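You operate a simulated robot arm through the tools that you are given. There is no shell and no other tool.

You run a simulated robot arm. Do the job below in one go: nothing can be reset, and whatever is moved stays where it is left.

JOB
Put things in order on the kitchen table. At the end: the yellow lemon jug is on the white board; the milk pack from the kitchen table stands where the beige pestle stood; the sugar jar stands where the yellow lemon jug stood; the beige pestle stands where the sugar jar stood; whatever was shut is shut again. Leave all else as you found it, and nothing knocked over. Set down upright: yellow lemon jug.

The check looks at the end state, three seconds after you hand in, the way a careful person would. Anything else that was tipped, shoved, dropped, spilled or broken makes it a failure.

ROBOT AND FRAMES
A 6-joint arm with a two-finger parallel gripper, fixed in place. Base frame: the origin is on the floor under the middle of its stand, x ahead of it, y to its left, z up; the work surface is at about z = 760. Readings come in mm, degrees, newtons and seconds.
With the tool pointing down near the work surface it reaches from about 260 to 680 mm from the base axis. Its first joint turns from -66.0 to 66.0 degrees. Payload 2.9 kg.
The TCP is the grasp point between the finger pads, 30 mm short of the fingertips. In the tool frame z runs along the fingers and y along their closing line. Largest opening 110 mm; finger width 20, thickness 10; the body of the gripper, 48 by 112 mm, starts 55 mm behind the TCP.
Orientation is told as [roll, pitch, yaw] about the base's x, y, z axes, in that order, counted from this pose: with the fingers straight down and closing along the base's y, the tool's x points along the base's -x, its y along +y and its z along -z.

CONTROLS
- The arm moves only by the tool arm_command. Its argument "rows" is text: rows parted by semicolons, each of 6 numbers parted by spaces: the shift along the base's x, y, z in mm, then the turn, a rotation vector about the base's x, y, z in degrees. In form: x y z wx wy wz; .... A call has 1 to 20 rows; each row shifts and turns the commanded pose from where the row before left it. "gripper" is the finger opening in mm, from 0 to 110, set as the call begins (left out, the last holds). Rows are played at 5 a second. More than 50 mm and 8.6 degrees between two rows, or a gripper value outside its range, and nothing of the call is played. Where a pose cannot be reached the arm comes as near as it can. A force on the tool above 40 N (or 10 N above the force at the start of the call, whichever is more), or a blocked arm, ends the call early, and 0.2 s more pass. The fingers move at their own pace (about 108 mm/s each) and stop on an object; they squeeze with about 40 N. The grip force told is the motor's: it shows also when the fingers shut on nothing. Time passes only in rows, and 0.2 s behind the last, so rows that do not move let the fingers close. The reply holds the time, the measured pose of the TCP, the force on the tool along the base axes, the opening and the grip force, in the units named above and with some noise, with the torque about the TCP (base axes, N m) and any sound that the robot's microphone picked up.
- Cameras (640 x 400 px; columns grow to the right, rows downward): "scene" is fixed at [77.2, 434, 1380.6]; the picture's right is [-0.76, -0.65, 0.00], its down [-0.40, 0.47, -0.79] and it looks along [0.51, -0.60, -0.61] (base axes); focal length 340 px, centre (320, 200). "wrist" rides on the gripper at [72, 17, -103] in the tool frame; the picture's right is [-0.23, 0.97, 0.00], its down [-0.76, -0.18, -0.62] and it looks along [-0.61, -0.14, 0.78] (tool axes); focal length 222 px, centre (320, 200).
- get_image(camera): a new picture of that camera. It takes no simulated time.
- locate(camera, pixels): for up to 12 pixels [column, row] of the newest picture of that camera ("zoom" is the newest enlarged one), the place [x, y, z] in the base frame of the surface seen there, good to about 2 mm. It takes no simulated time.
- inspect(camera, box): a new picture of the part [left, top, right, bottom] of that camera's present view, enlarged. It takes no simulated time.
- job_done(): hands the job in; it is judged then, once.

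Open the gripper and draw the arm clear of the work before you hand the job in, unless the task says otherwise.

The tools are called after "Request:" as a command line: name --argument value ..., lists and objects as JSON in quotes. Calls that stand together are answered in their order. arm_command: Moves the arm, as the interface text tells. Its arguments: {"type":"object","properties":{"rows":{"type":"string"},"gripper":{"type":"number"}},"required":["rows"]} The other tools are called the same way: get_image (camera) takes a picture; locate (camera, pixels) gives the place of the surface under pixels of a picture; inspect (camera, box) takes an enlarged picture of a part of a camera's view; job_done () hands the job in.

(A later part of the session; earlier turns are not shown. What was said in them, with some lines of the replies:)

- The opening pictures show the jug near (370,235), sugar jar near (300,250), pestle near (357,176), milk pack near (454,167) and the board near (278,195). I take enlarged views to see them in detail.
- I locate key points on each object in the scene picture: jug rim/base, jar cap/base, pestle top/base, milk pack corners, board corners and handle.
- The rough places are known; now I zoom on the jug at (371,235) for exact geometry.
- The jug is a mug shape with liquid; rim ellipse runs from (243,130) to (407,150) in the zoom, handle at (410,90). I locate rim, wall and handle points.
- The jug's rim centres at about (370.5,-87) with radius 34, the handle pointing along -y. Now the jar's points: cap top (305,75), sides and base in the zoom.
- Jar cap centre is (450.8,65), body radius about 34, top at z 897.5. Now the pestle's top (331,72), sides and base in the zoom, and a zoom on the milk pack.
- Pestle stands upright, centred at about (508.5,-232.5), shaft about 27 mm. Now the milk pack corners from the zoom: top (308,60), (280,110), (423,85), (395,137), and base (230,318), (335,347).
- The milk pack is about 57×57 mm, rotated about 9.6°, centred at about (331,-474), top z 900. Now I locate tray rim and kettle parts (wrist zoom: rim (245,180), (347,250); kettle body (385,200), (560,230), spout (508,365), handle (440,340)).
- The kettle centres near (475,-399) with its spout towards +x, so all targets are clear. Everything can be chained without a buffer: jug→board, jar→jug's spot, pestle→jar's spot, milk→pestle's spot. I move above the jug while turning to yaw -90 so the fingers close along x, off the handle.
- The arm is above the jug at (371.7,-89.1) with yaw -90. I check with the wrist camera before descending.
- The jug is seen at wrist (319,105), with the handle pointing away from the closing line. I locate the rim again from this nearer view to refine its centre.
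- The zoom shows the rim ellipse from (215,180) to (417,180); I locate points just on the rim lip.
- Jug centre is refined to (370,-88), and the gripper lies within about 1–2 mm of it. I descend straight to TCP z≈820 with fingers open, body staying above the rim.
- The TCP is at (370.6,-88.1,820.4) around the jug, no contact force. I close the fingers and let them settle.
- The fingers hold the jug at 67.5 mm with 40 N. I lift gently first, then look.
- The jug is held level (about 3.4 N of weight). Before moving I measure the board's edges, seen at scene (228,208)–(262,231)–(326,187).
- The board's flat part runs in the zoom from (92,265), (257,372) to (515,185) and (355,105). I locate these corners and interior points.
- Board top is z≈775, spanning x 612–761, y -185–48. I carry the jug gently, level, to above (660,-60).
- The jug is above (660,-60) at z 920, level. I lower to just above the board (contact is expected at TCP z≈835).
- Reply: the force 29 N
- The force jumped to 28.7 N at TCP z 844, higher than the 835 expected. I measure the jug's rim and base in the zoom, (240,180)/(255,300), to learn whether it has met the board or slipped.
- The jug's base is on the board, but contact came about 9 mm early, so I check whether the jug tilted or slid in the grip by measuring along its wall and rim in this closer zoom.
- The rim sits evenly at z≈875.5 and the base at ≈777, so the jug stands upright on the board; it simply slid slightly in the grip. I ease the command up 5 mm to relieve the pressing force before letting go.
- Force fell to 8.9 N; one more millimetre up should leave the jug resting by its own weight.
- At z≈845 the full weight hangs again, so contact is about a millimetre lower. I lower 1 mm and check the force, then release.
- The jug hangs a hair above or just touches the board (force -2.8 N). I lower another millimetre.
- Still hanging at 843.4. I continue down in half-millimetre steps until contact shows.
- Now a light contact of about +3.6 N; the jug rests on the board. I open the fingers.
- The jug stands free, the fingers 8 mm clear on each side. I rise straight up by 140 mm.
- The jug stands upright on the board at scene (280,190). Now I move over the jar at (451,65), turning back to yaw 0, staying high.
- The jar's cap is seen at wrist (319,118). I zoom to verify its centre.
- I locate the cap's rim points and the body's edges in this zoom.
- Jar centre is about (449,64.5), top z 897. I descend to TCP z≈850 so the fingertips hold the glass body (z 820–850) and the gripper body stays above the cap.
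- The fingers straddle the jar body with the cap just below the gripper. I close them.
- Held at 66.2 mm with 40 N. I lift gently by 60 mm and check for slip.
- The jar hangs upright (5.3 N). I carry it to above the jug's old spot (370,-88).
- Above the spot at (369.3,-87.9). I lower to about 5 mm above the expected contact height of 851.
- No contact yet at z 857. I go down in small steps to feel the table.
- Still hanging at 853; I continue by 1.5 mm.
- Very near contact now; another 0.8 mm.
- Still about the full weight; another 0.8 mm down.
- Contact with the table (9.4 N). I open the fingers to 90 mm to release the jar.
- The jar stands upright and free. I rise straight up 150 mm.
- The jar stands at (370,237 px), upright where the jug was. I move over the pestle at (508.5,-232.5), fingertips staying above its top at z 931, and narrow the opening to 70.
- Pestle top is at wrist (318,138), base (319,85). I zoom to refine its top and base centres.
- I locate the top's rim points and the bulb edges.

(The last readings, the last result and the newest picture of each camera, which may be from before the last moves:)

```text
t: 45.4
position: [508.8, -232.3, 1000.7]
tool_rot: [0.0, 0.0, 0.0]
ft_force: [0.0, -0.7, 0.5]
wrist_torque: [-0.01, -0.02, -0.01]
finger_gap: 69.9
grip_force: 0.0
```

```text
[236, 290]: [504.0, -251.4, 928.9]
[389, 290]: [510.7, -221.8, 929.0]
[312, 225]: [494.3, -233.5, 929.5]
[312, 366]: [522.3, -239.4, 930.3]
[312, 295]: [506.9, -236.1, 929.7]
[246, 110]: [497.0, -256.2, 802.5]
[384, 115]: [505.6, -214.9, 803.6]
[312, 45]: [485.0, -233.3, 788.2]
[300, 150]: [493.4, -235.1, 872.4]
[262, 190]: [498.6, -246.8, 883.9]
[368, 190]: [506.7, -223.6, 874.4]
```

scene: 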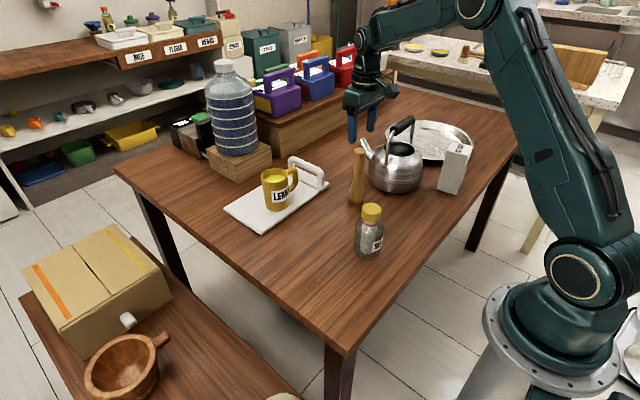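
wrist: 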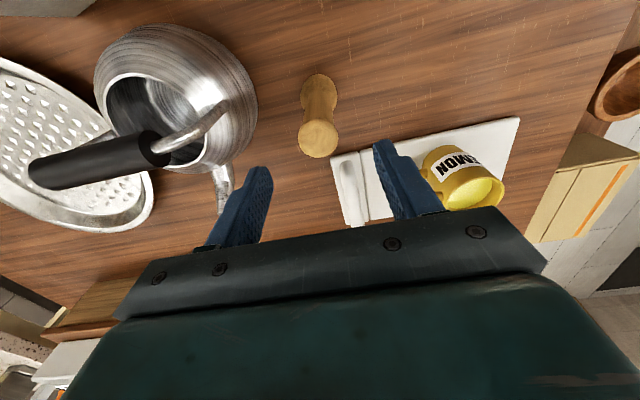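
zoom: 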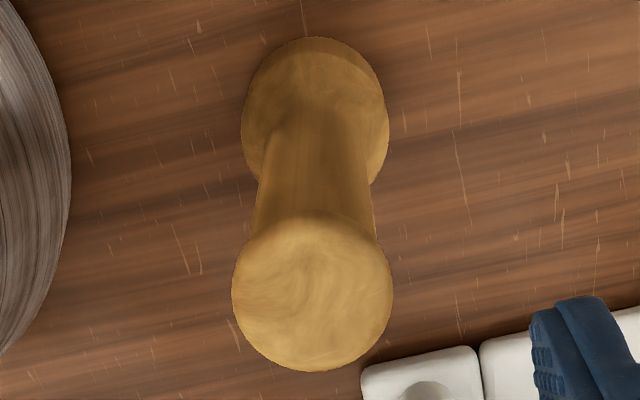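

Pestle centre averages (508,-234). I shift 1.8 mm in y and descend to TCP z≈890, so the gripper body stays at 945 above its top at 931.

Request:
arm_command --rows "-0.5 -0.9 -10 0 0 0; -0.3 -0.9 -15 0 0 0; 0 0 -15 0 0 0; 0 0 -15 0 0 0; 0 0 -15 0 0 0; 0 0 -15 0 0 0; 0 0 -12 0 0 0; 0 0 -8 0 0 0; 0 0 -5 0 0 0; 0 0 0 0 0 0" --gripper 70

Request:
inspect --camera "scene" --box '[310, 120, 410, 215]'

Request:
get_image --camera "wrist"

```text
t: 47.6
position: [507.7, -234.8, 889.8]
tool_rot: [0.0, 0.0, -0.1]
ft_force: [-0.9, 0.1, 0.1]
wrist_torque: [-0.02, -0.02, 0.0]
finger_gap: 70.1
grip_force: 0.0
```

```text
4.21 times, centred on (360, 168) of scene
```

zoom: 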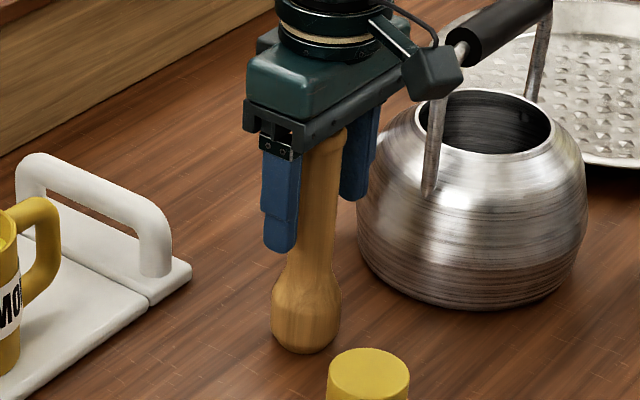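

```text
taken
```

wrist: 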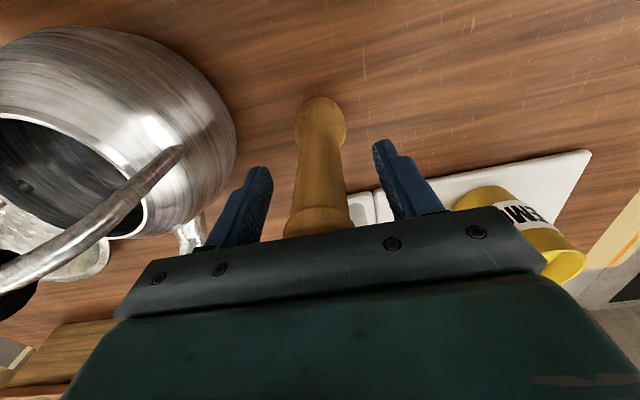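

The shaft is centred between the fingers at wrist (320,165) with clearance to the kettle. I close.

Request:
arm_command --rows "0 0 0 0 0 0; 0 0 0 0 0 0; 0 0 0 0 0 0; 0 0 0 0 0 0; 0 0 0 0 0 0" --gripper 0

Request:
inspect --camera "scene" --box '[310, 120, 410, 215]'

```text
t: 48.8
position: [506.9, -234.1, 889.4]
tool_rot: [0.0, 0.0, 0.0]
ft_force: [0.2, 0.3, -0.3]
wrist_torque: [0.0, 0.02, -0.02]
finger_gap: 32.6
grip_force: 39.6
```

```text
4.21 times, centred on (360, 168) of scene
```

zoom: 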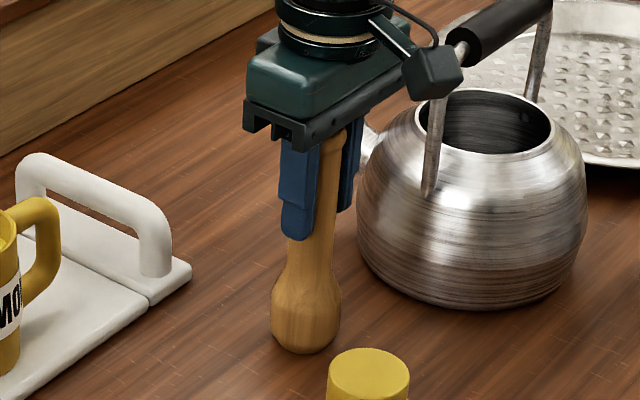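

Held at 32.6 mm. I lift slowly and check that it hangs straight.

Request:
arm_command --rows "0 0 2 0 0 0; 0 0 4 0 0 0; 0 0 8 0 0 0; 0 0 10 0 0 0; 0 0 12 0 0 0; 0 0 12 0 0 0; 0 0 8 0 0 0; 0 0 4 0 0 0; 0 0 0 0 0 0"

Request:
inspect --camera "scene" --box '[310, 100, 410, 205]'

```text
t: 50.8
position: [507.9, -234.9, 949.9]
tool_rot: [0.0, 0.1, 0.0]
ft_force: [-0.4, -0.7, -1.5]
wrist_torque: [0.02, 0.0, 0.03]
finger_gap: 32.3
grip_force: 40.0
```

```text
3.81 times, centred on (360, 152) of scene
```

zoom: 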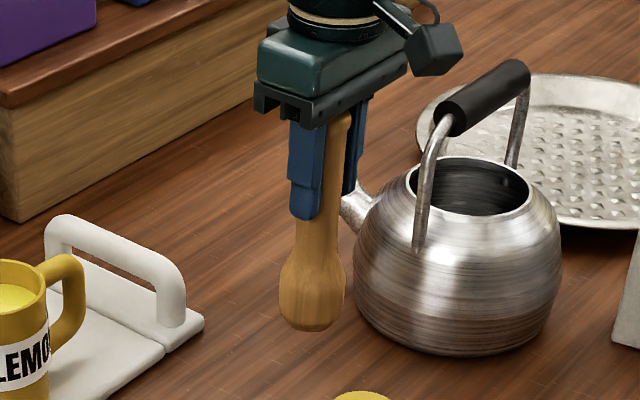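

It hangs straight (1.5 N). I carry it over to the jar's old spot (449,64.5), raising 40 mm on the way to stay well clear of the jar and board.

Request:
arm_command --rows "-1 5 4 0 0 0; -2 10 4 0 0 0; -3 15 4 0 0 0; -3.55 18 4 0 0 0; -3.55 18 4 0 0 0; -3.55 18 4 0 0 0; -3.55 18 4 0 0 0; -3.55 18 4 0 0 0; -3.55 18 4 0 0 0; -3.55 18 4 0 0 0; -3.55 18 0 0 0 0; -3.55 18 0 0 0 0; -3.55 18 0 0 0 0; -3.55 18 0 0 0 0; -3.55 18 0 0 0 0; -3.55 18 0 0 0 0; -3 15 0 0 0 0; -2.2 11 0 0 0 0; -1.2 6 0 0 0 0; -0.5 3 0 0 0 0"

Request:
get_image --camera "scene"

```text
t: 55.0
position: [449.0, 64.2, 990.0]
tool_rot: [0.0, -0.1, 0.0]
ft_force: [-0.6, 0.8, -2.2]
wrist_torque: [0.0, -0.01, 0.01]
finger_gap: 32.3
grip_force: 40.0
```

```text
taken
```

scene: 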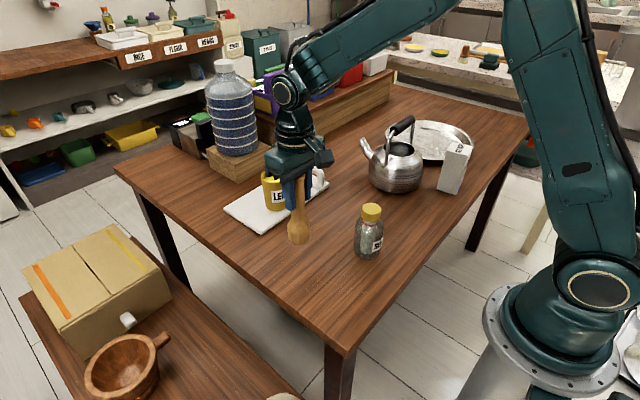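

Over the spot at (449,64.2). I lower to about 5 mm above the expected contact (889.5).

Request:
arm_command --rows "0 0 -5 0 0 0; 0 0 -10 0 0 0; 0 0 -13 0 0 0; 0 0 -13 0 0 0; 0 0 -13 0 0 0; 0 0 -13 0 0 0; 0 0 -12 0 0 0; 0 0 -8 0 0 0; 0 0 -5 0 0 0; 0 0 -3 0 0 0; 0 0 0 0 0 0"

Request:
inspect --camera "scene" --box '[255, 180, 355, 285]'

Request:
get_image --camera "wrist"

```text
t: 57.4
position: [448.4, 65.0, 894.9]
tool_rot: [-0.1, 0.0, 0.0]
ft_force: [0.4, 0.6, -0.7]
wrist_torque: [-0.02, -0.01, -0.03]
finger_gap: 32.2
grip_force: 40.0
```

```text
3.81 times, centred on (305, 232) of scene
```

zoom: 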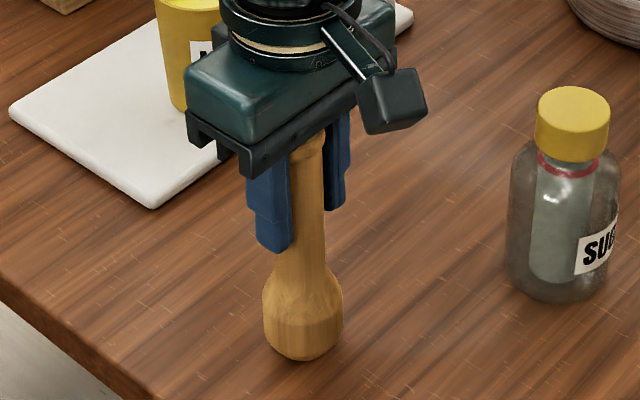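

```text
taken
```

wrist: 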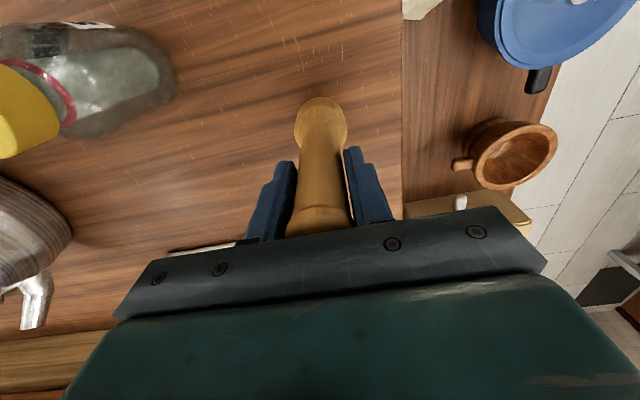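

The pestle hangs straight. I lower in small steps to feel the table.

Request:
arm_command --rows "0 0 -1 0 0 0; 0 0 -1 0 0 0; 0 0 -1 0 0 0; 0 0 -0.8 0 0 0; 0 0 0 0 0 0"

```text
t: 58.6
position: [450.2, 65.4, 892.1]
tool_rot: [0.0, 0.1, 0.0]
ft_force: [-0.7, -0.2, -1.3]
wrist_torque: [0.0, -0.01, 0.01]
finger_gap: 32.4
grip_force: 39.8
```

No contact yet at about 891–892; 1 mm more.

Request:
arm_command --rows "0 0 -0.5 0 0 0; 0 0 -0.5 0 0 0; 0 0 0 0 0 0"

```text
t: 59.4
position: [449.1, 64.3, 891.3]
tool_rot: [0.0, 0.0, -0.1]
ft_force: [0.1, 0.0, -1.5]
wrist_torque: [-0.03, 0.0, -0.02]
finger_gap: 32.1
grip_force: 40.6
```

Still hanging; another 0.8 mm.

Request:
arm_command --rows "0 0 -0.4 0 0 0; 0 0 -0.4 0 0 0; 0 0 0 0 0 0"

```text
t: 60.2
position: [449.0, 65.5, 890.4]
tool_rot: [0.0, 0.0, 0.0]
ft_force: [0.8, 0.3, -1.1]
wrist_torque: [-0.03, 0.0, 0.04]
finger_gap: 32.3
grip_force: 39.9
```

Another 0.8 mm toward contact.

Request:
arm_command --rows "0 0 -0.4 0 0 0; 0 0 -0.4 0 0 0; 0 0 0 0 0 0"

```text
t: 61.0
position: [448.9, 64.0, 889.4]
tool_rot: [0.0, -0.2, 0.0]
ft_force: [-4.3, -0.5, 15.6]
wrist_torque: [-0.03, 0.48, -0.07]
finger_gap: 32.2
grip_force: 40.1
```

Contact (15.6 N). I ease up 0.5 mm to unload before opening.

Request:
arm_command --rows "0 0 0.4 0 0 0; 0 0 0 0 0 0"

```text
t: 61.6
position: [449.7, 64.6, 889.3]
tool_rot: [-0.1, -0.1, 0.0]
ft_force: [-2.9, -0.8, 16.3]
wrist_torque: [0.02, 0.3, -0.08]
finger_gap: 32.4
grip_force: 39.5
```

Still 16 N; I ease up another 0.6 mm.

Request:
arm_command --rows "0 0 0.6 0 0 0; 0 0 0 0 0 0; 0 0 0 0 0 0"

```text
t: 62.4
position: [449.8, 64.8, 889.1]
tool_rot: [-0.1, -0.1, 0.1]
ft_force: [1.9, 1.5, 5.6]
wrist_torque: [0.07, -0.24, 0.03]
finger_gap: 32.3
grip_force: 39.8
```

Light contact of 5.6 N now. I open the fingers to release the pestle and look.

Request:
arm_command --rows "0 0 0 0 0 0; 0 0 0 0 0 0; 0 0 0 0 0 0" --gripper 60

Request:
inspect --camera "scene" --box '[255, 180, 355, 285]'

Request:
get_image --camera "wrist"

```text
t: 63.2
position: [449.2, 64.5, 890.5]
tool_rot: [0.0, 0.0, 0.0]
ft_force: [0.6, 0.6, 0.2]
wrist_torque: [0.01, 0.01, 0.03]
finger_gap: 59.9
grip_force: 0.0
```

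```text
3.81 times, centred on (305, 232) of scene
```

zoom: 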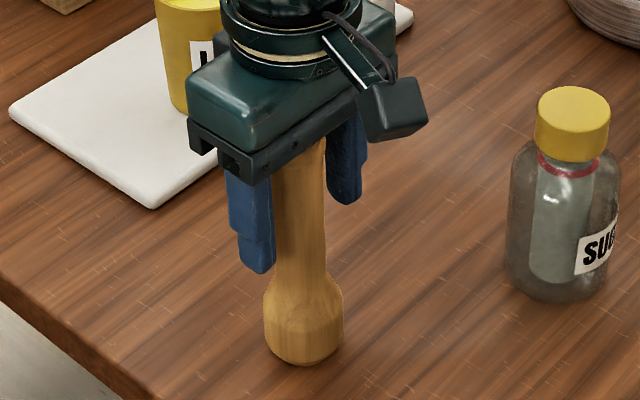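

```text
taken
```

wrist: 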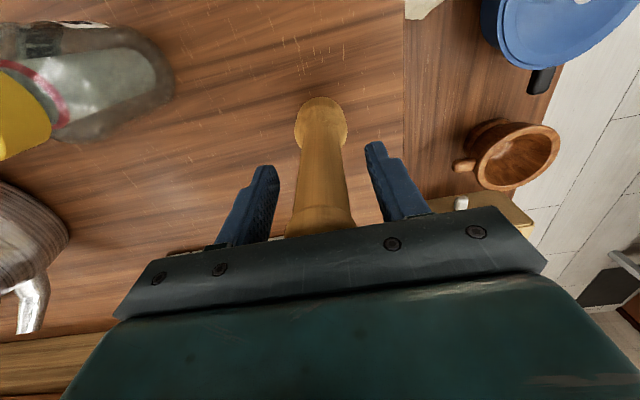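

The pestle stands free and straight between the open fingers. I rise straight up 120 mm.

Request:
arm_command --rows "0 0 3 0 0 0; 0 0 6 0 0 0; 0 0 10 0 0 0; 0 0 15 0 0 0; 0 0 20 0 0 0; 0 0 22 0 0 0; 0 0 22 0 0 0; 0 0 14 0 0 0; 0 0 8 0 0 0; 0 0 0 0 0 0" --gripper 70

Request:
get_image --camera "scene"

```text
t: 65.4
position: [449.4, 65.9, 1009.7]
tool_rot: [0.0, 0.1, 0.0]
ft_force: [0.3, 0.8, -0.5]
wrist_torque: [0.03, 0.02, -0.02]
finger_gap: 70.0
grip_force: 0.0
```

```text
taken
```

scene: 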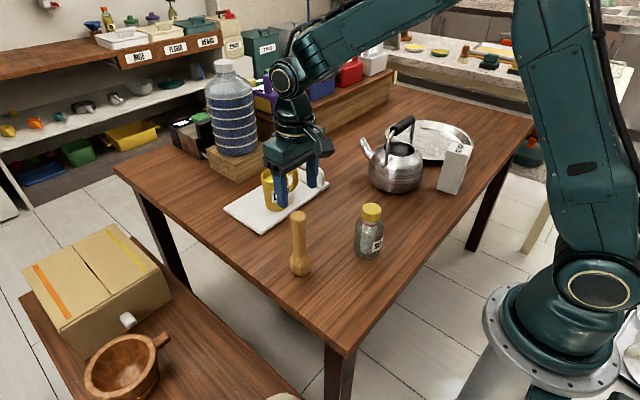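

The pestle stands at scene (300,243) where the jar stood. Now I go over to the milk pack at (329.5,-474.5), turning the tool to yaw +9.6° to match it.

Request:
arm_command --rows "-3 -13 2 0 0 0.48; -5 -22 2 0 0 0.48; -6.3 -28 2 0 0 0.48; -6.3 -28.5 2 0 0 0.48; -6.3 -28.5 2 0 0 0.48; -6.3 -28.5 2 0 0 0.48; -6.3 -28.5 2 0 0 0.48; -6.3 -28.5 2 0 0 0.48; -6.3 -28.5 2 0 0 0.48; -6.3 -28.5 2 0 0 0.48; -6.3 -28.5 0 0 0 0.48; -6.3 -28.5 0 0 0 0.48; -6.3 -28.5 0 0 0 0.48; -6.3 -28.5 0 0 0 0.48; -6.3 -28.5 0 0 0 0.48; -6.3 -28.5 0 0 0 0.48; -6.3 -28.5 0 0 0 0.48; -6.3 -28.5 0 0 0 0.48; -6 -28 0 0 0 0.48; -4.9 -22 0 0 0 0.48" --gripper 90

Request:
get_image --camera "wrist"

Request:
get_image --camera "scene"

```text
t: 69.6
position: [328.6, -475.3, 1028.9]
tool_rot: [0.1, -0.1, 9.6]
ft_force: [-0.7, -1.3, -0.2]
wrist_torque: [0.0, -0.01, 0.04]
finger_gap: 90.3
grip_force: 0.0
```

```text
taken
```

wrist: 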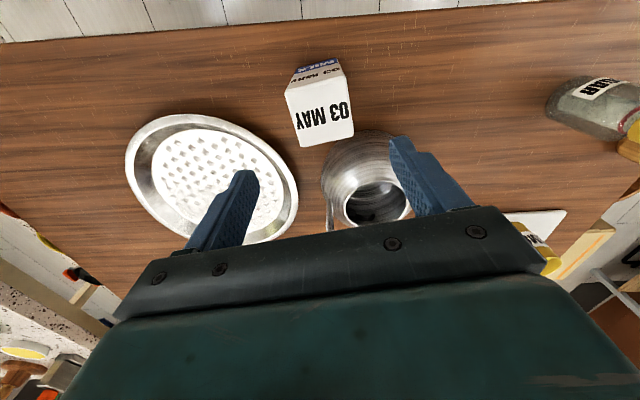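

```text
taken
```

scene: 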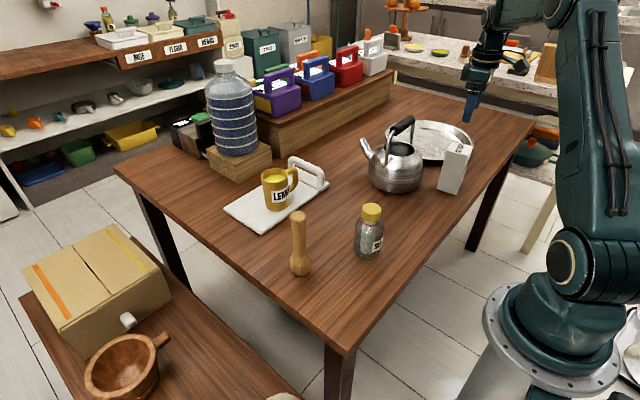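

The milk pack's top is at wrist (320,112). I zoom to refine its centre and angle.

Request:
inspect --camera "wrist" --box '[260, 50, 380, 160]'

```text
3.64 times, centred on (320, 105) of wrist
```

zoom: 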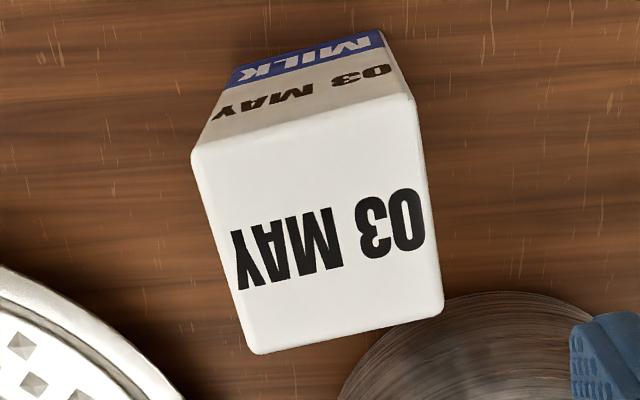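

I locate the top-face corners: (195,152), (410,97), (440,312), (253,350).

Request:
locate --camera "zoom" --pixels '[[198, 155], [406, 100], [437, 308], [256, 347], [320, 225], [300, 125], [425, 205], [225, 255], [345, 330], [390, 45], [235, 80]]'

```text
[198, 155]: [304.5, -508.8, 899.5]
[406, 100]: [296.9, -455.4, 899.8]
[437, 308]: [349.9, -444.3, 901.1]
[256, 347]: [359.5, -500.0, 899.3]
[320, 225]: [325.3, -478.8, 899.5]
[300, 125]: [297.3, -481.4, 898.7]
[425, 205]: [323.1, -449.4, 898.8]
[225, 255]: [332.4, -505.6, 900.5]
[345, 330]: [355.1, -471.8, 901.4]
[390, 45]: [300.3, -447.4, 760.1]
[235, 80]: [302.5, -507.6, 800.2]
```

The pack centres at about (328.5,-476) with angle 9.7°, matching the gripper. I descend to TCP z≈853 (fingertips above the tray rim at 787, gripper body above the pack's top at 900).

Request:
arm_command --rows "0 -0.3 -10 0 0 0; 0 -0.2 -18 0 0 0; 0 0 -20 0 0 0; 0 0 -20 0 0 0; 0 0 -20 0 0 0; 0 0 -20 0 0 0; 0 0 -20 0 0 0; 0 0 -18 0 0 0; 0 0 -15 0 0 0; 0 0 -10 0 0 0; 0 0 -5 0 0 0; 0 0 0 0 0 0" --gripper 90

Request:
inspect --camera "scene" --box '[400, 100, 520, 210]'

Request:
get_image --camera "wrist"

```text
t: 72.2
position: [329.0, -476.8, 853.4]
tool_rot: [0.0, 0.0, 9.6]
ft_force: [-0.5, -0.2, -0.4]
wrist_torque: [-0.02, 0.03, -0.01]
finger_gap: 89.9
grip_force: 0.1
```

```text
3.64 times, centred on (460, 155) of scene
```

zoom: 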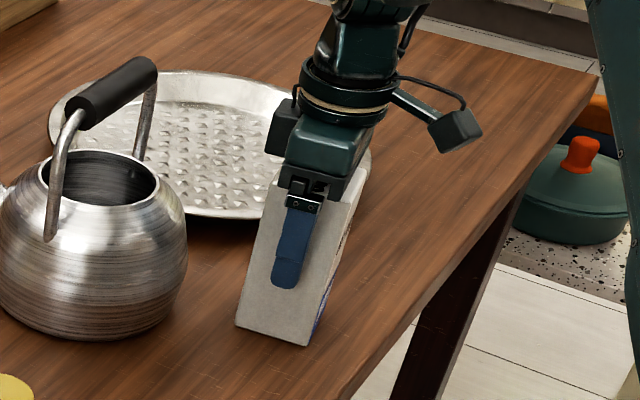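

```text
taken
```

wrist: 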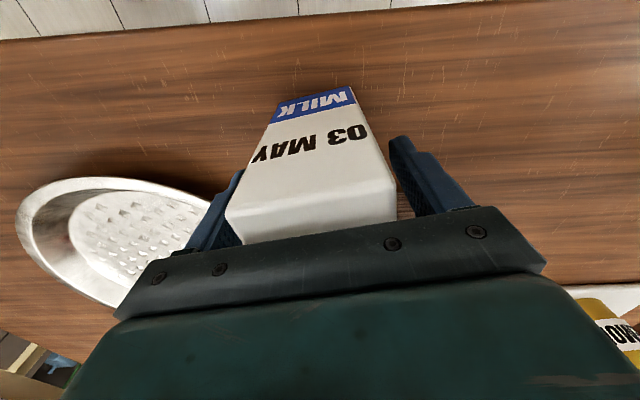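

The fingers straddle the pack. I close them.

Request:
arm_command --rows "0 0 0 0 0 0; 0 0 0 0 0 0; 0 0 0 0 0 0; 0 0 0 0 0 0; 0 0 0 0 0 0" --gripper 0

```text
t: 73.4
position: [329.4, -475.3, 853.3]
tool_rot: [-0.1, -0.1, 9.6]
ft_force: [-0.7, 1.9, 0.4]
wrist_torque: [-0.01, 0.11, -0.1]
finger_gap: 61.7
grip_force: 40.2
```

Held at 61.7 mm with 40 N. I lift slowly and look.

Request:
arm_command --rows "0 0 2 0 0 0; 0 0 3 0 0 0; 0 0 5 0 0 0; 0 0 7 0 0 0; 0 0 8 0 0 0; 0 0 8 0 0 0; 0 0 8 0 0 0; 0 0 6 0 0 0; 0 0 3 0 0 0; 0 0 0 0 0 0"

Request:
inspect --camera "scene" --box '[400, 80, 520, 210]'

```text
t: 75.6
position: [330.4, -476.9, 904.3]
tool_rot: [0.0, 0.0, 9.6]
ft_force: [-0.1, -0.4, -5.2]
wrist_torque: [-0.03, 0.03, 0.02]
finger_gap: 61.9
grip_force: 39.3
```

```text
3.08 times, centred on (460, 145) of scene
```

zoom: 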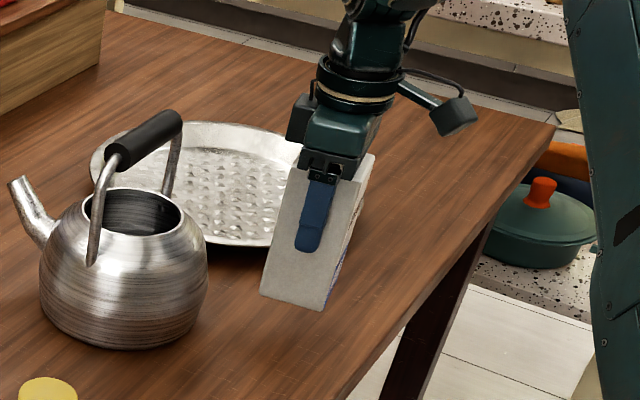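

The pack hangs upright (5.2 N). The straight line to the pestle's spot would cross the kettle, so I first raise and go along y at x≈320, beside the kettle, then along x.

Request:
arm_command --rows "-1 0 4 0 0 0; -2 0 8 0 0 0; -3 0 12 0 0 0; -3 0 12 0 0 0; -2 0 12 0 0 0; -1 0 8 0 0 0; 0 0 4 0 0 0; 0 0 0 0 0 0"

Request:
inspect --camera "scene" --box '[380, 60, 520, 200]'

```text
t: 77.4
position: [318.1, -475.6, 963.6]
tool_rot: [-0.1, 0.0, 9.6]
ft_force: [0.4, -0.4, -4.7]
wrist_torque: [0.0, 0.04, -0.02]
finger_gap: 61.8
grip_force: 39.9
```

```text
2.86 times, centred on (450, 130) of scene
```

zoom: 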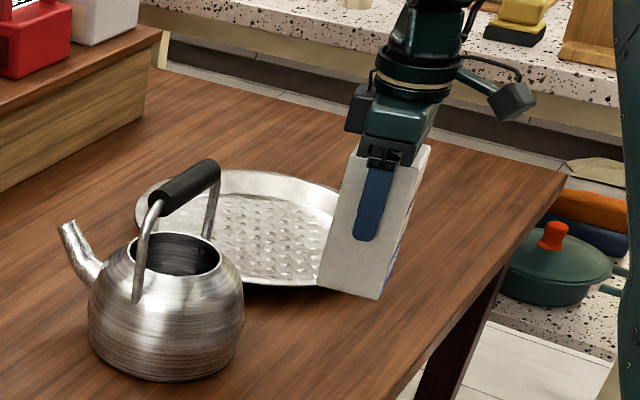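

Now I move along +y to y≈-235, keeping x≈318, with the pack's bottom at about z 870.

Request:
arm_command --rows "0 5 0 0 0 0; 0 10 0 0 0 0; 0 15 0 0 0 0; 0 18 0 0 0 0; 0 18 0 0 0 0; 0 18 0 0 0 0; 0 18 0 0 0 0; 0 18 0 0 0 0; 0 18 0 0 0 0; 0 18 0 0 0 0; 0 18 0 0 0 0; 0 18 0 0 0 0; 0 18 0 0 0 0; 0 14 0 0 0 0; 0 9 0 0 0 0; 0 5 0 0 0 0; 0 4 0 0 0 0; 0 0 0 0 0 0"

Request:
get_image --camera "scene"

```text
t: 81.2
position: [316.9, -235.4, 963.4]
tool_rot: [0.0, 0.1, 9.6]
ft_force: [1.1, -1.2, -5.3]
wrist_torque: [-0.02, 0.04, 0.01]
finger_gap: 61.8
grip_force: 40.0
```

```text
taken
```

scene: 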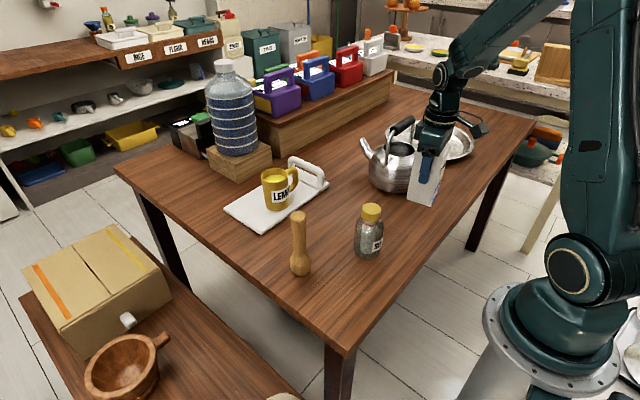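

Clear of the kettle. Now along +x to (508.3,-234).

Request:
arm_command --rows "5 0 0 0 0 0; 10 0.2 0 0 0 0; 15 0.2 0 0 0 0; 18 0.2 0 0 0 0; 18 0.2 0 0 0 0; 18 0.2 0 0 0 0; 18 0.2 0 0 0 0; 18 0.1 0 0 0 0; 18 0.1 0 0 0 0; 18 0 0 0 0 0; 15 0 0 0 0 0; 10 0 0 0 0 0; 6 0 0 0 0 0; 4 0 0 0 0 0; 0 0 0 0 0 0"

Request:
get_image --camera "scene"

Request:
get_image --camera "wrist"

```text
t: 84.4
position: [508.9, -232.4, 965.3]
tool_rot: [0.0, 0.0, 9.6]
ft_force: [-0.1, 0.4, -6.0]
wrist_torque: [-0.04, 0.0, 0.03]
finger_gap: 61.7
grip_force: 40.0
```

```text
taken
```

scene: 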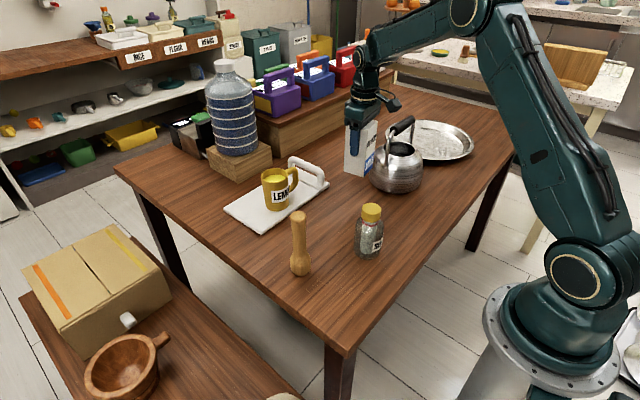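

```text
taken
```

wrist: 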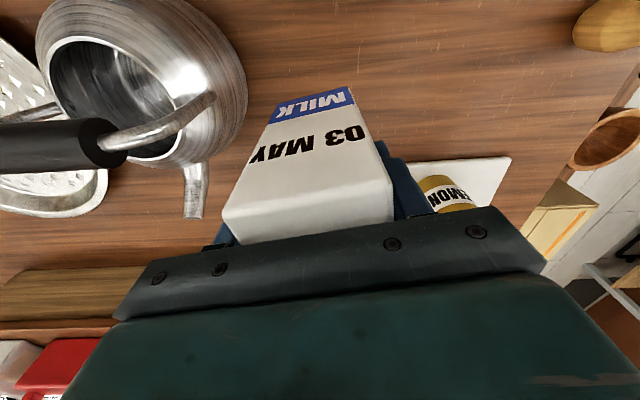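

Over the pestle's spot with clearance to the kettle. I lower to about 5 mm above the expected contact (853).

Request:
arm_command --rows "0 0 -5 0 0 0; 0 0 -10 0 0 0; 0 0 -13 0 0 0; 0 0 -13 0 0 0; 0 0 -13 0 0 0; 0 0 -13 0 0 0; 0 0 -13 0 0 0; 0 0 -10 0 0 0; 0 0 -7 0 0 0; 0 0 -5 0 0 0; 0 0 -3 0 0 0; 0 0 0 0 0 0"

Request:
inspect --camera "scene" --box '[310, 110, 420, 215]'

```text
t: 87.0
position: [508.5, -233.1, 858.8]
tool_rot: [0.0, -0.1, 9.5]
ft_force: [0.7, -0.6, -5.7]
wrist_torque: [0.04, 0.01, -0.01]
finger_gap: 62.1
grip_force: 39.7
```

```text
3.81 times, centred on (365, 162) of scene
```

zoom: 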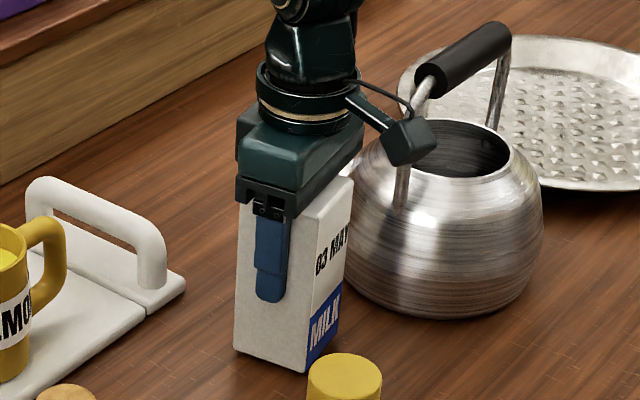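

No contact yet at 858.8. I continue downward slowly.

Request:
arm_command --rows "0 0 -1 0 0 0; 0 0 -1 0 0 0; 0 0 -1 0 0 0; 0 0 -1 0 0 0; 0 0 0 0 0 0"

```text
t: 88.2
position: [507.3, -234.1, 854.8]
tool_rot: [0.0, -0.1, 9.6]
ft_force: [-0.5, -0.5, -5.1]
wrist_torque: [0.01, 0.02, 0.0]
finger_gap: 61.8
grip_force: 40.4
```

Still hanging at about 855; 1.2 mm more.

Request:
arm_command --rows "0 0 -0.6 0 0 0; 0 0 -0.6 0 0 0; 0 0 0 0 0 0"

```text
t: 89.0
position: [508.0, -233.7, 853.1]
tool_rot: [0.1, -0.1, 9.6]
ft_force: [-2.2, 0.8, -0.4]
wrist_torque: [-0.01, 0.26, -0.04]
finger_gap: 61.5
grip_force: 40.3
```

The weight is being taken up (force -0.4 N), so the pack touches. Another 0.5 mm to seat it.

Request:
arm_command --rows "0 0 -0.5 0 0 0; 0 0 0 0 0 0; 0 0 0 0 0 0"

```text
t: 89.8
position: [508.8, -234.4, 853.5]
tool_rot: [-0.1, 0.0, 9.6]
ft_force: [-4.2, 0.8, 10.9]
wrist_torque: [0.25, 0.84, 0.0]
finger_gap: 61.9
grip_force: 40.9
```

Seated with 10.9 N. I open the fingers to 80 mm.

Request:
arm_command --rows "0 0 0 0 0 0; 0 0 0 0 0 0; 0 0 0 0 0 0" --gripper 82

Request:
inspect --camera "scene" --box '[310, 110, 420, 215]'

Request:
get_image --camera "wrist"

```text
t: 90.6
position: [507.7, -232.9, 853.8]
tool_rot: [0.0, 0.0, 9.5]
ft_force: [-0.6, 0.1, 0.0]
wrist_torque: [-0.02, 0.0, 0.03]
finger_gap: 82.0
grip_force: 0.0
```

```text
3.81 times, centred on (365, 162) of scene
```

zoom: 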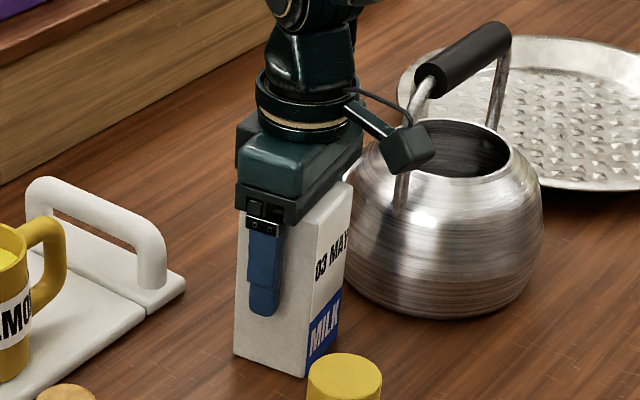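

```text
taken
```

wrist: 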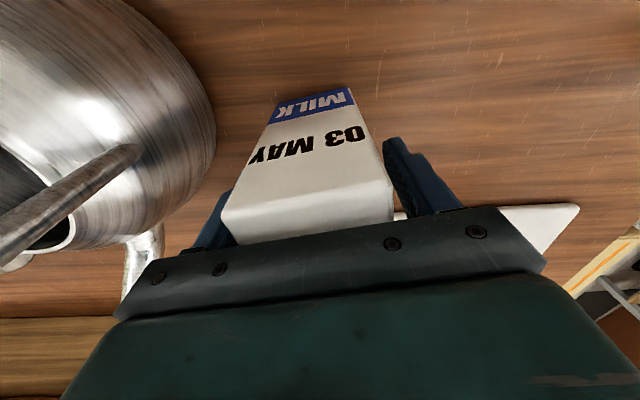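

The pack is released and upright. I rise straight up 180 mm.

Request:
arm_command --rows "0 0 3 0 0 0; 0 0 6 0 0 0; 0 0 10 0 0 0; 0 0 15 0 0 0; 0 0 20 0 0 0; 0 0 25 0 0 0; 0 0 25 0 0 0; 0 0 25 0 0 0; 0 0 25 0 0 0; 0 0 18 0 0 0; 0 0 10 0 0 0; 0 0 0 0 0 0"

Request:
get_image --camera "scene"

Request:
get_image --camera "wrist"

```text
t: 93.2
position: [508.3, -233.7, 1034.7]
tool_rot: [0.1, 0.1, 9.7]
ft_force: [0.0, -0.2, 0.0]
wrist_torque: [-0.02, -0.02, 0.01]
finger_gap: 82.1
grip_force: 0.0
```

```text
taken
```

scene: 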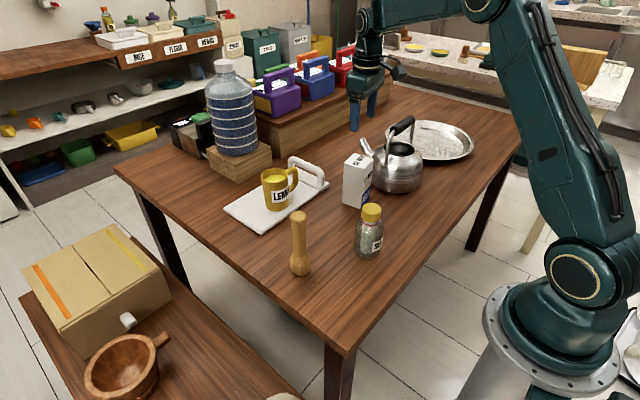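

```text
taken
```

wrist: 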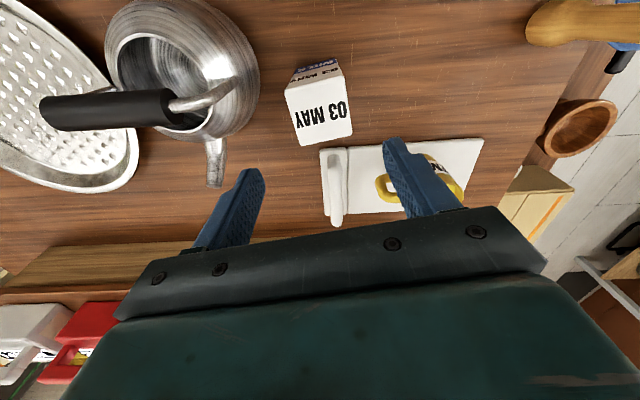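

All four objects stand in place. I draw the arm back to its starting region, high above the table, with the gripper open.

Request:
arm_command --rows "-8 -2 6 0 0 -0.8; -15 -4 7 0 0 -0.8; -17 -4 7 0 0 -0.8; -17 -4 7 0 0 -0.8; -17 -4 7 0 0 -0.8; -17 -4 7 0 0 -0.8; -17 -4 7 0 0 -0.8; -17 -4 7 0 0 -0.8; -17 -4 7 0 0 -0.8; -15 -4 7 0 0 -0.8; -8 -3 6 0 0 -0.8; -5 -2 0 0 0 -0.8; 0 0 0 0 0 0" --gripper 110

Request:
get_image --camera "wrist"

Request:
inspect --camera "scene" --box '[220, 100, 480, 290]'

```text
t: 96.0
position: [338.7, -276.4, 1109.4]
tool_rot: [0.0, 0.0, 0.0]
ft_force: [-0.2, 0.3, 0.0]
wrist_torque: [0.0, 0.0, 0.02]
finger_gap: 110.1
grip_force: 0.1
```

```text
taken
```

wrist: 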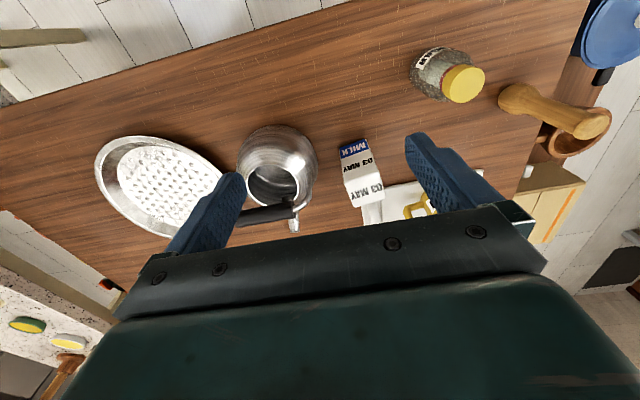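

```text
2.11 times, centred on (350, 195) of scene
```

zoom: 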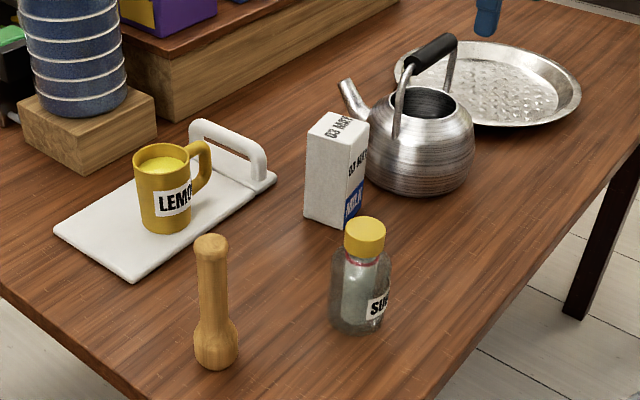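

The enlarged view shows everything upright: jug on board (163,190), pestle (213,300), jar (362,275), milk (335,175); kettle, tray and board look unmoved. I check the placed positions by locating tops and the board's corners.

Request:
locate --camera "zoom" --pixels '[[366, 230], [211, 241], [318, 134], [368, 123], [331, 113], [357, 146], [131, 276], [58, 229], [272, 180], [165, 165], [338, 130], [305, 215]]'

Request:
inspect --camera "scene" --box '[330, 195, 410, 270]'

```text
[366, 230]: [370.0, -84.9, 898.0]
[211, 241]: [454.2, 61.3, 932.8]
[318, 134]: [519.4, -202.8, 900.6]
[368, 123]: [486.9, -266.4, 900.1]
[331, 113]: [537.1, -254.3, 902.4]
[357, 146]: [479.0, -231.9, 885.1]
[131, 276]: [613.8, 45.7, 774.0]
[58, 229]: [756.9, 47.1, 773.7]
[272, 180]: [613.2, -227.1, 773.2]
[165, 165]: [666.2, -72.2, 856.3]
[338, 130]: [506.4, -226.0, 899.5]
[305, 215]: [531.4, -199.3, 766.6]
```

```text
5.33 times, centred on (370, 232) of scene
```

zoom: 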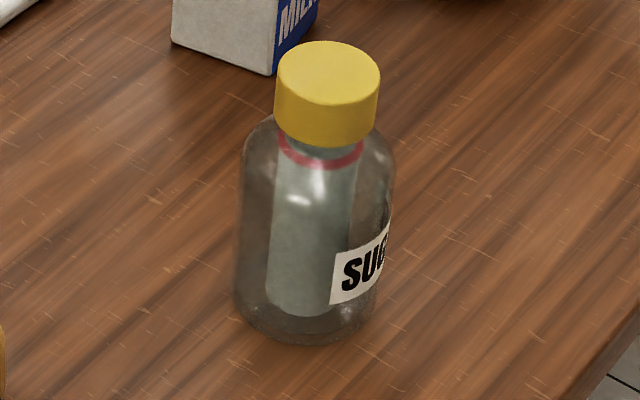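

Measured tops are jar (370,-85), pestle (≈452,62) and milk centre (≈507,-233). All lie within a few millimetres of the intended spots, and the board's corners are unchanged. The gripper is open and the arm is clear, so I hand the job in.

Request:
job_done

```text
The job is handed in.
```

I've handed the job in. All four items are where you asked, and nothing was knocked over.

| Item | Now stands | Measured place (x, y in mm) |
|---|---|---|
| Yellow lemon jug | upright on the white board | about (660, -60) |
| Sugar jar | where the jug stood, cap still on | (370, -85) |
| Beige pestle | where the sugar jar stood | about (452, 62) |
| Milk pack | where the pestle stood | about (507, -233) |

- **Accuracy:** the jar, pestle and milk pack are within a few millimetres of the spots they replaced.
- **The jug:** it met the board about 9 mm sooner than expected and was pressed down with about 29 N. I eased off before letting go. It stands upright, with its liquid still in it as far as the pictures show.
- **Everything else:** the board's corners measured the same as before, and the kettle and tray look unmoved in the last pictures. I opened nothing, so nothing needed shutting again.
- **The arm:** it is back near its starting pose, clear of the table, with the gripper open.
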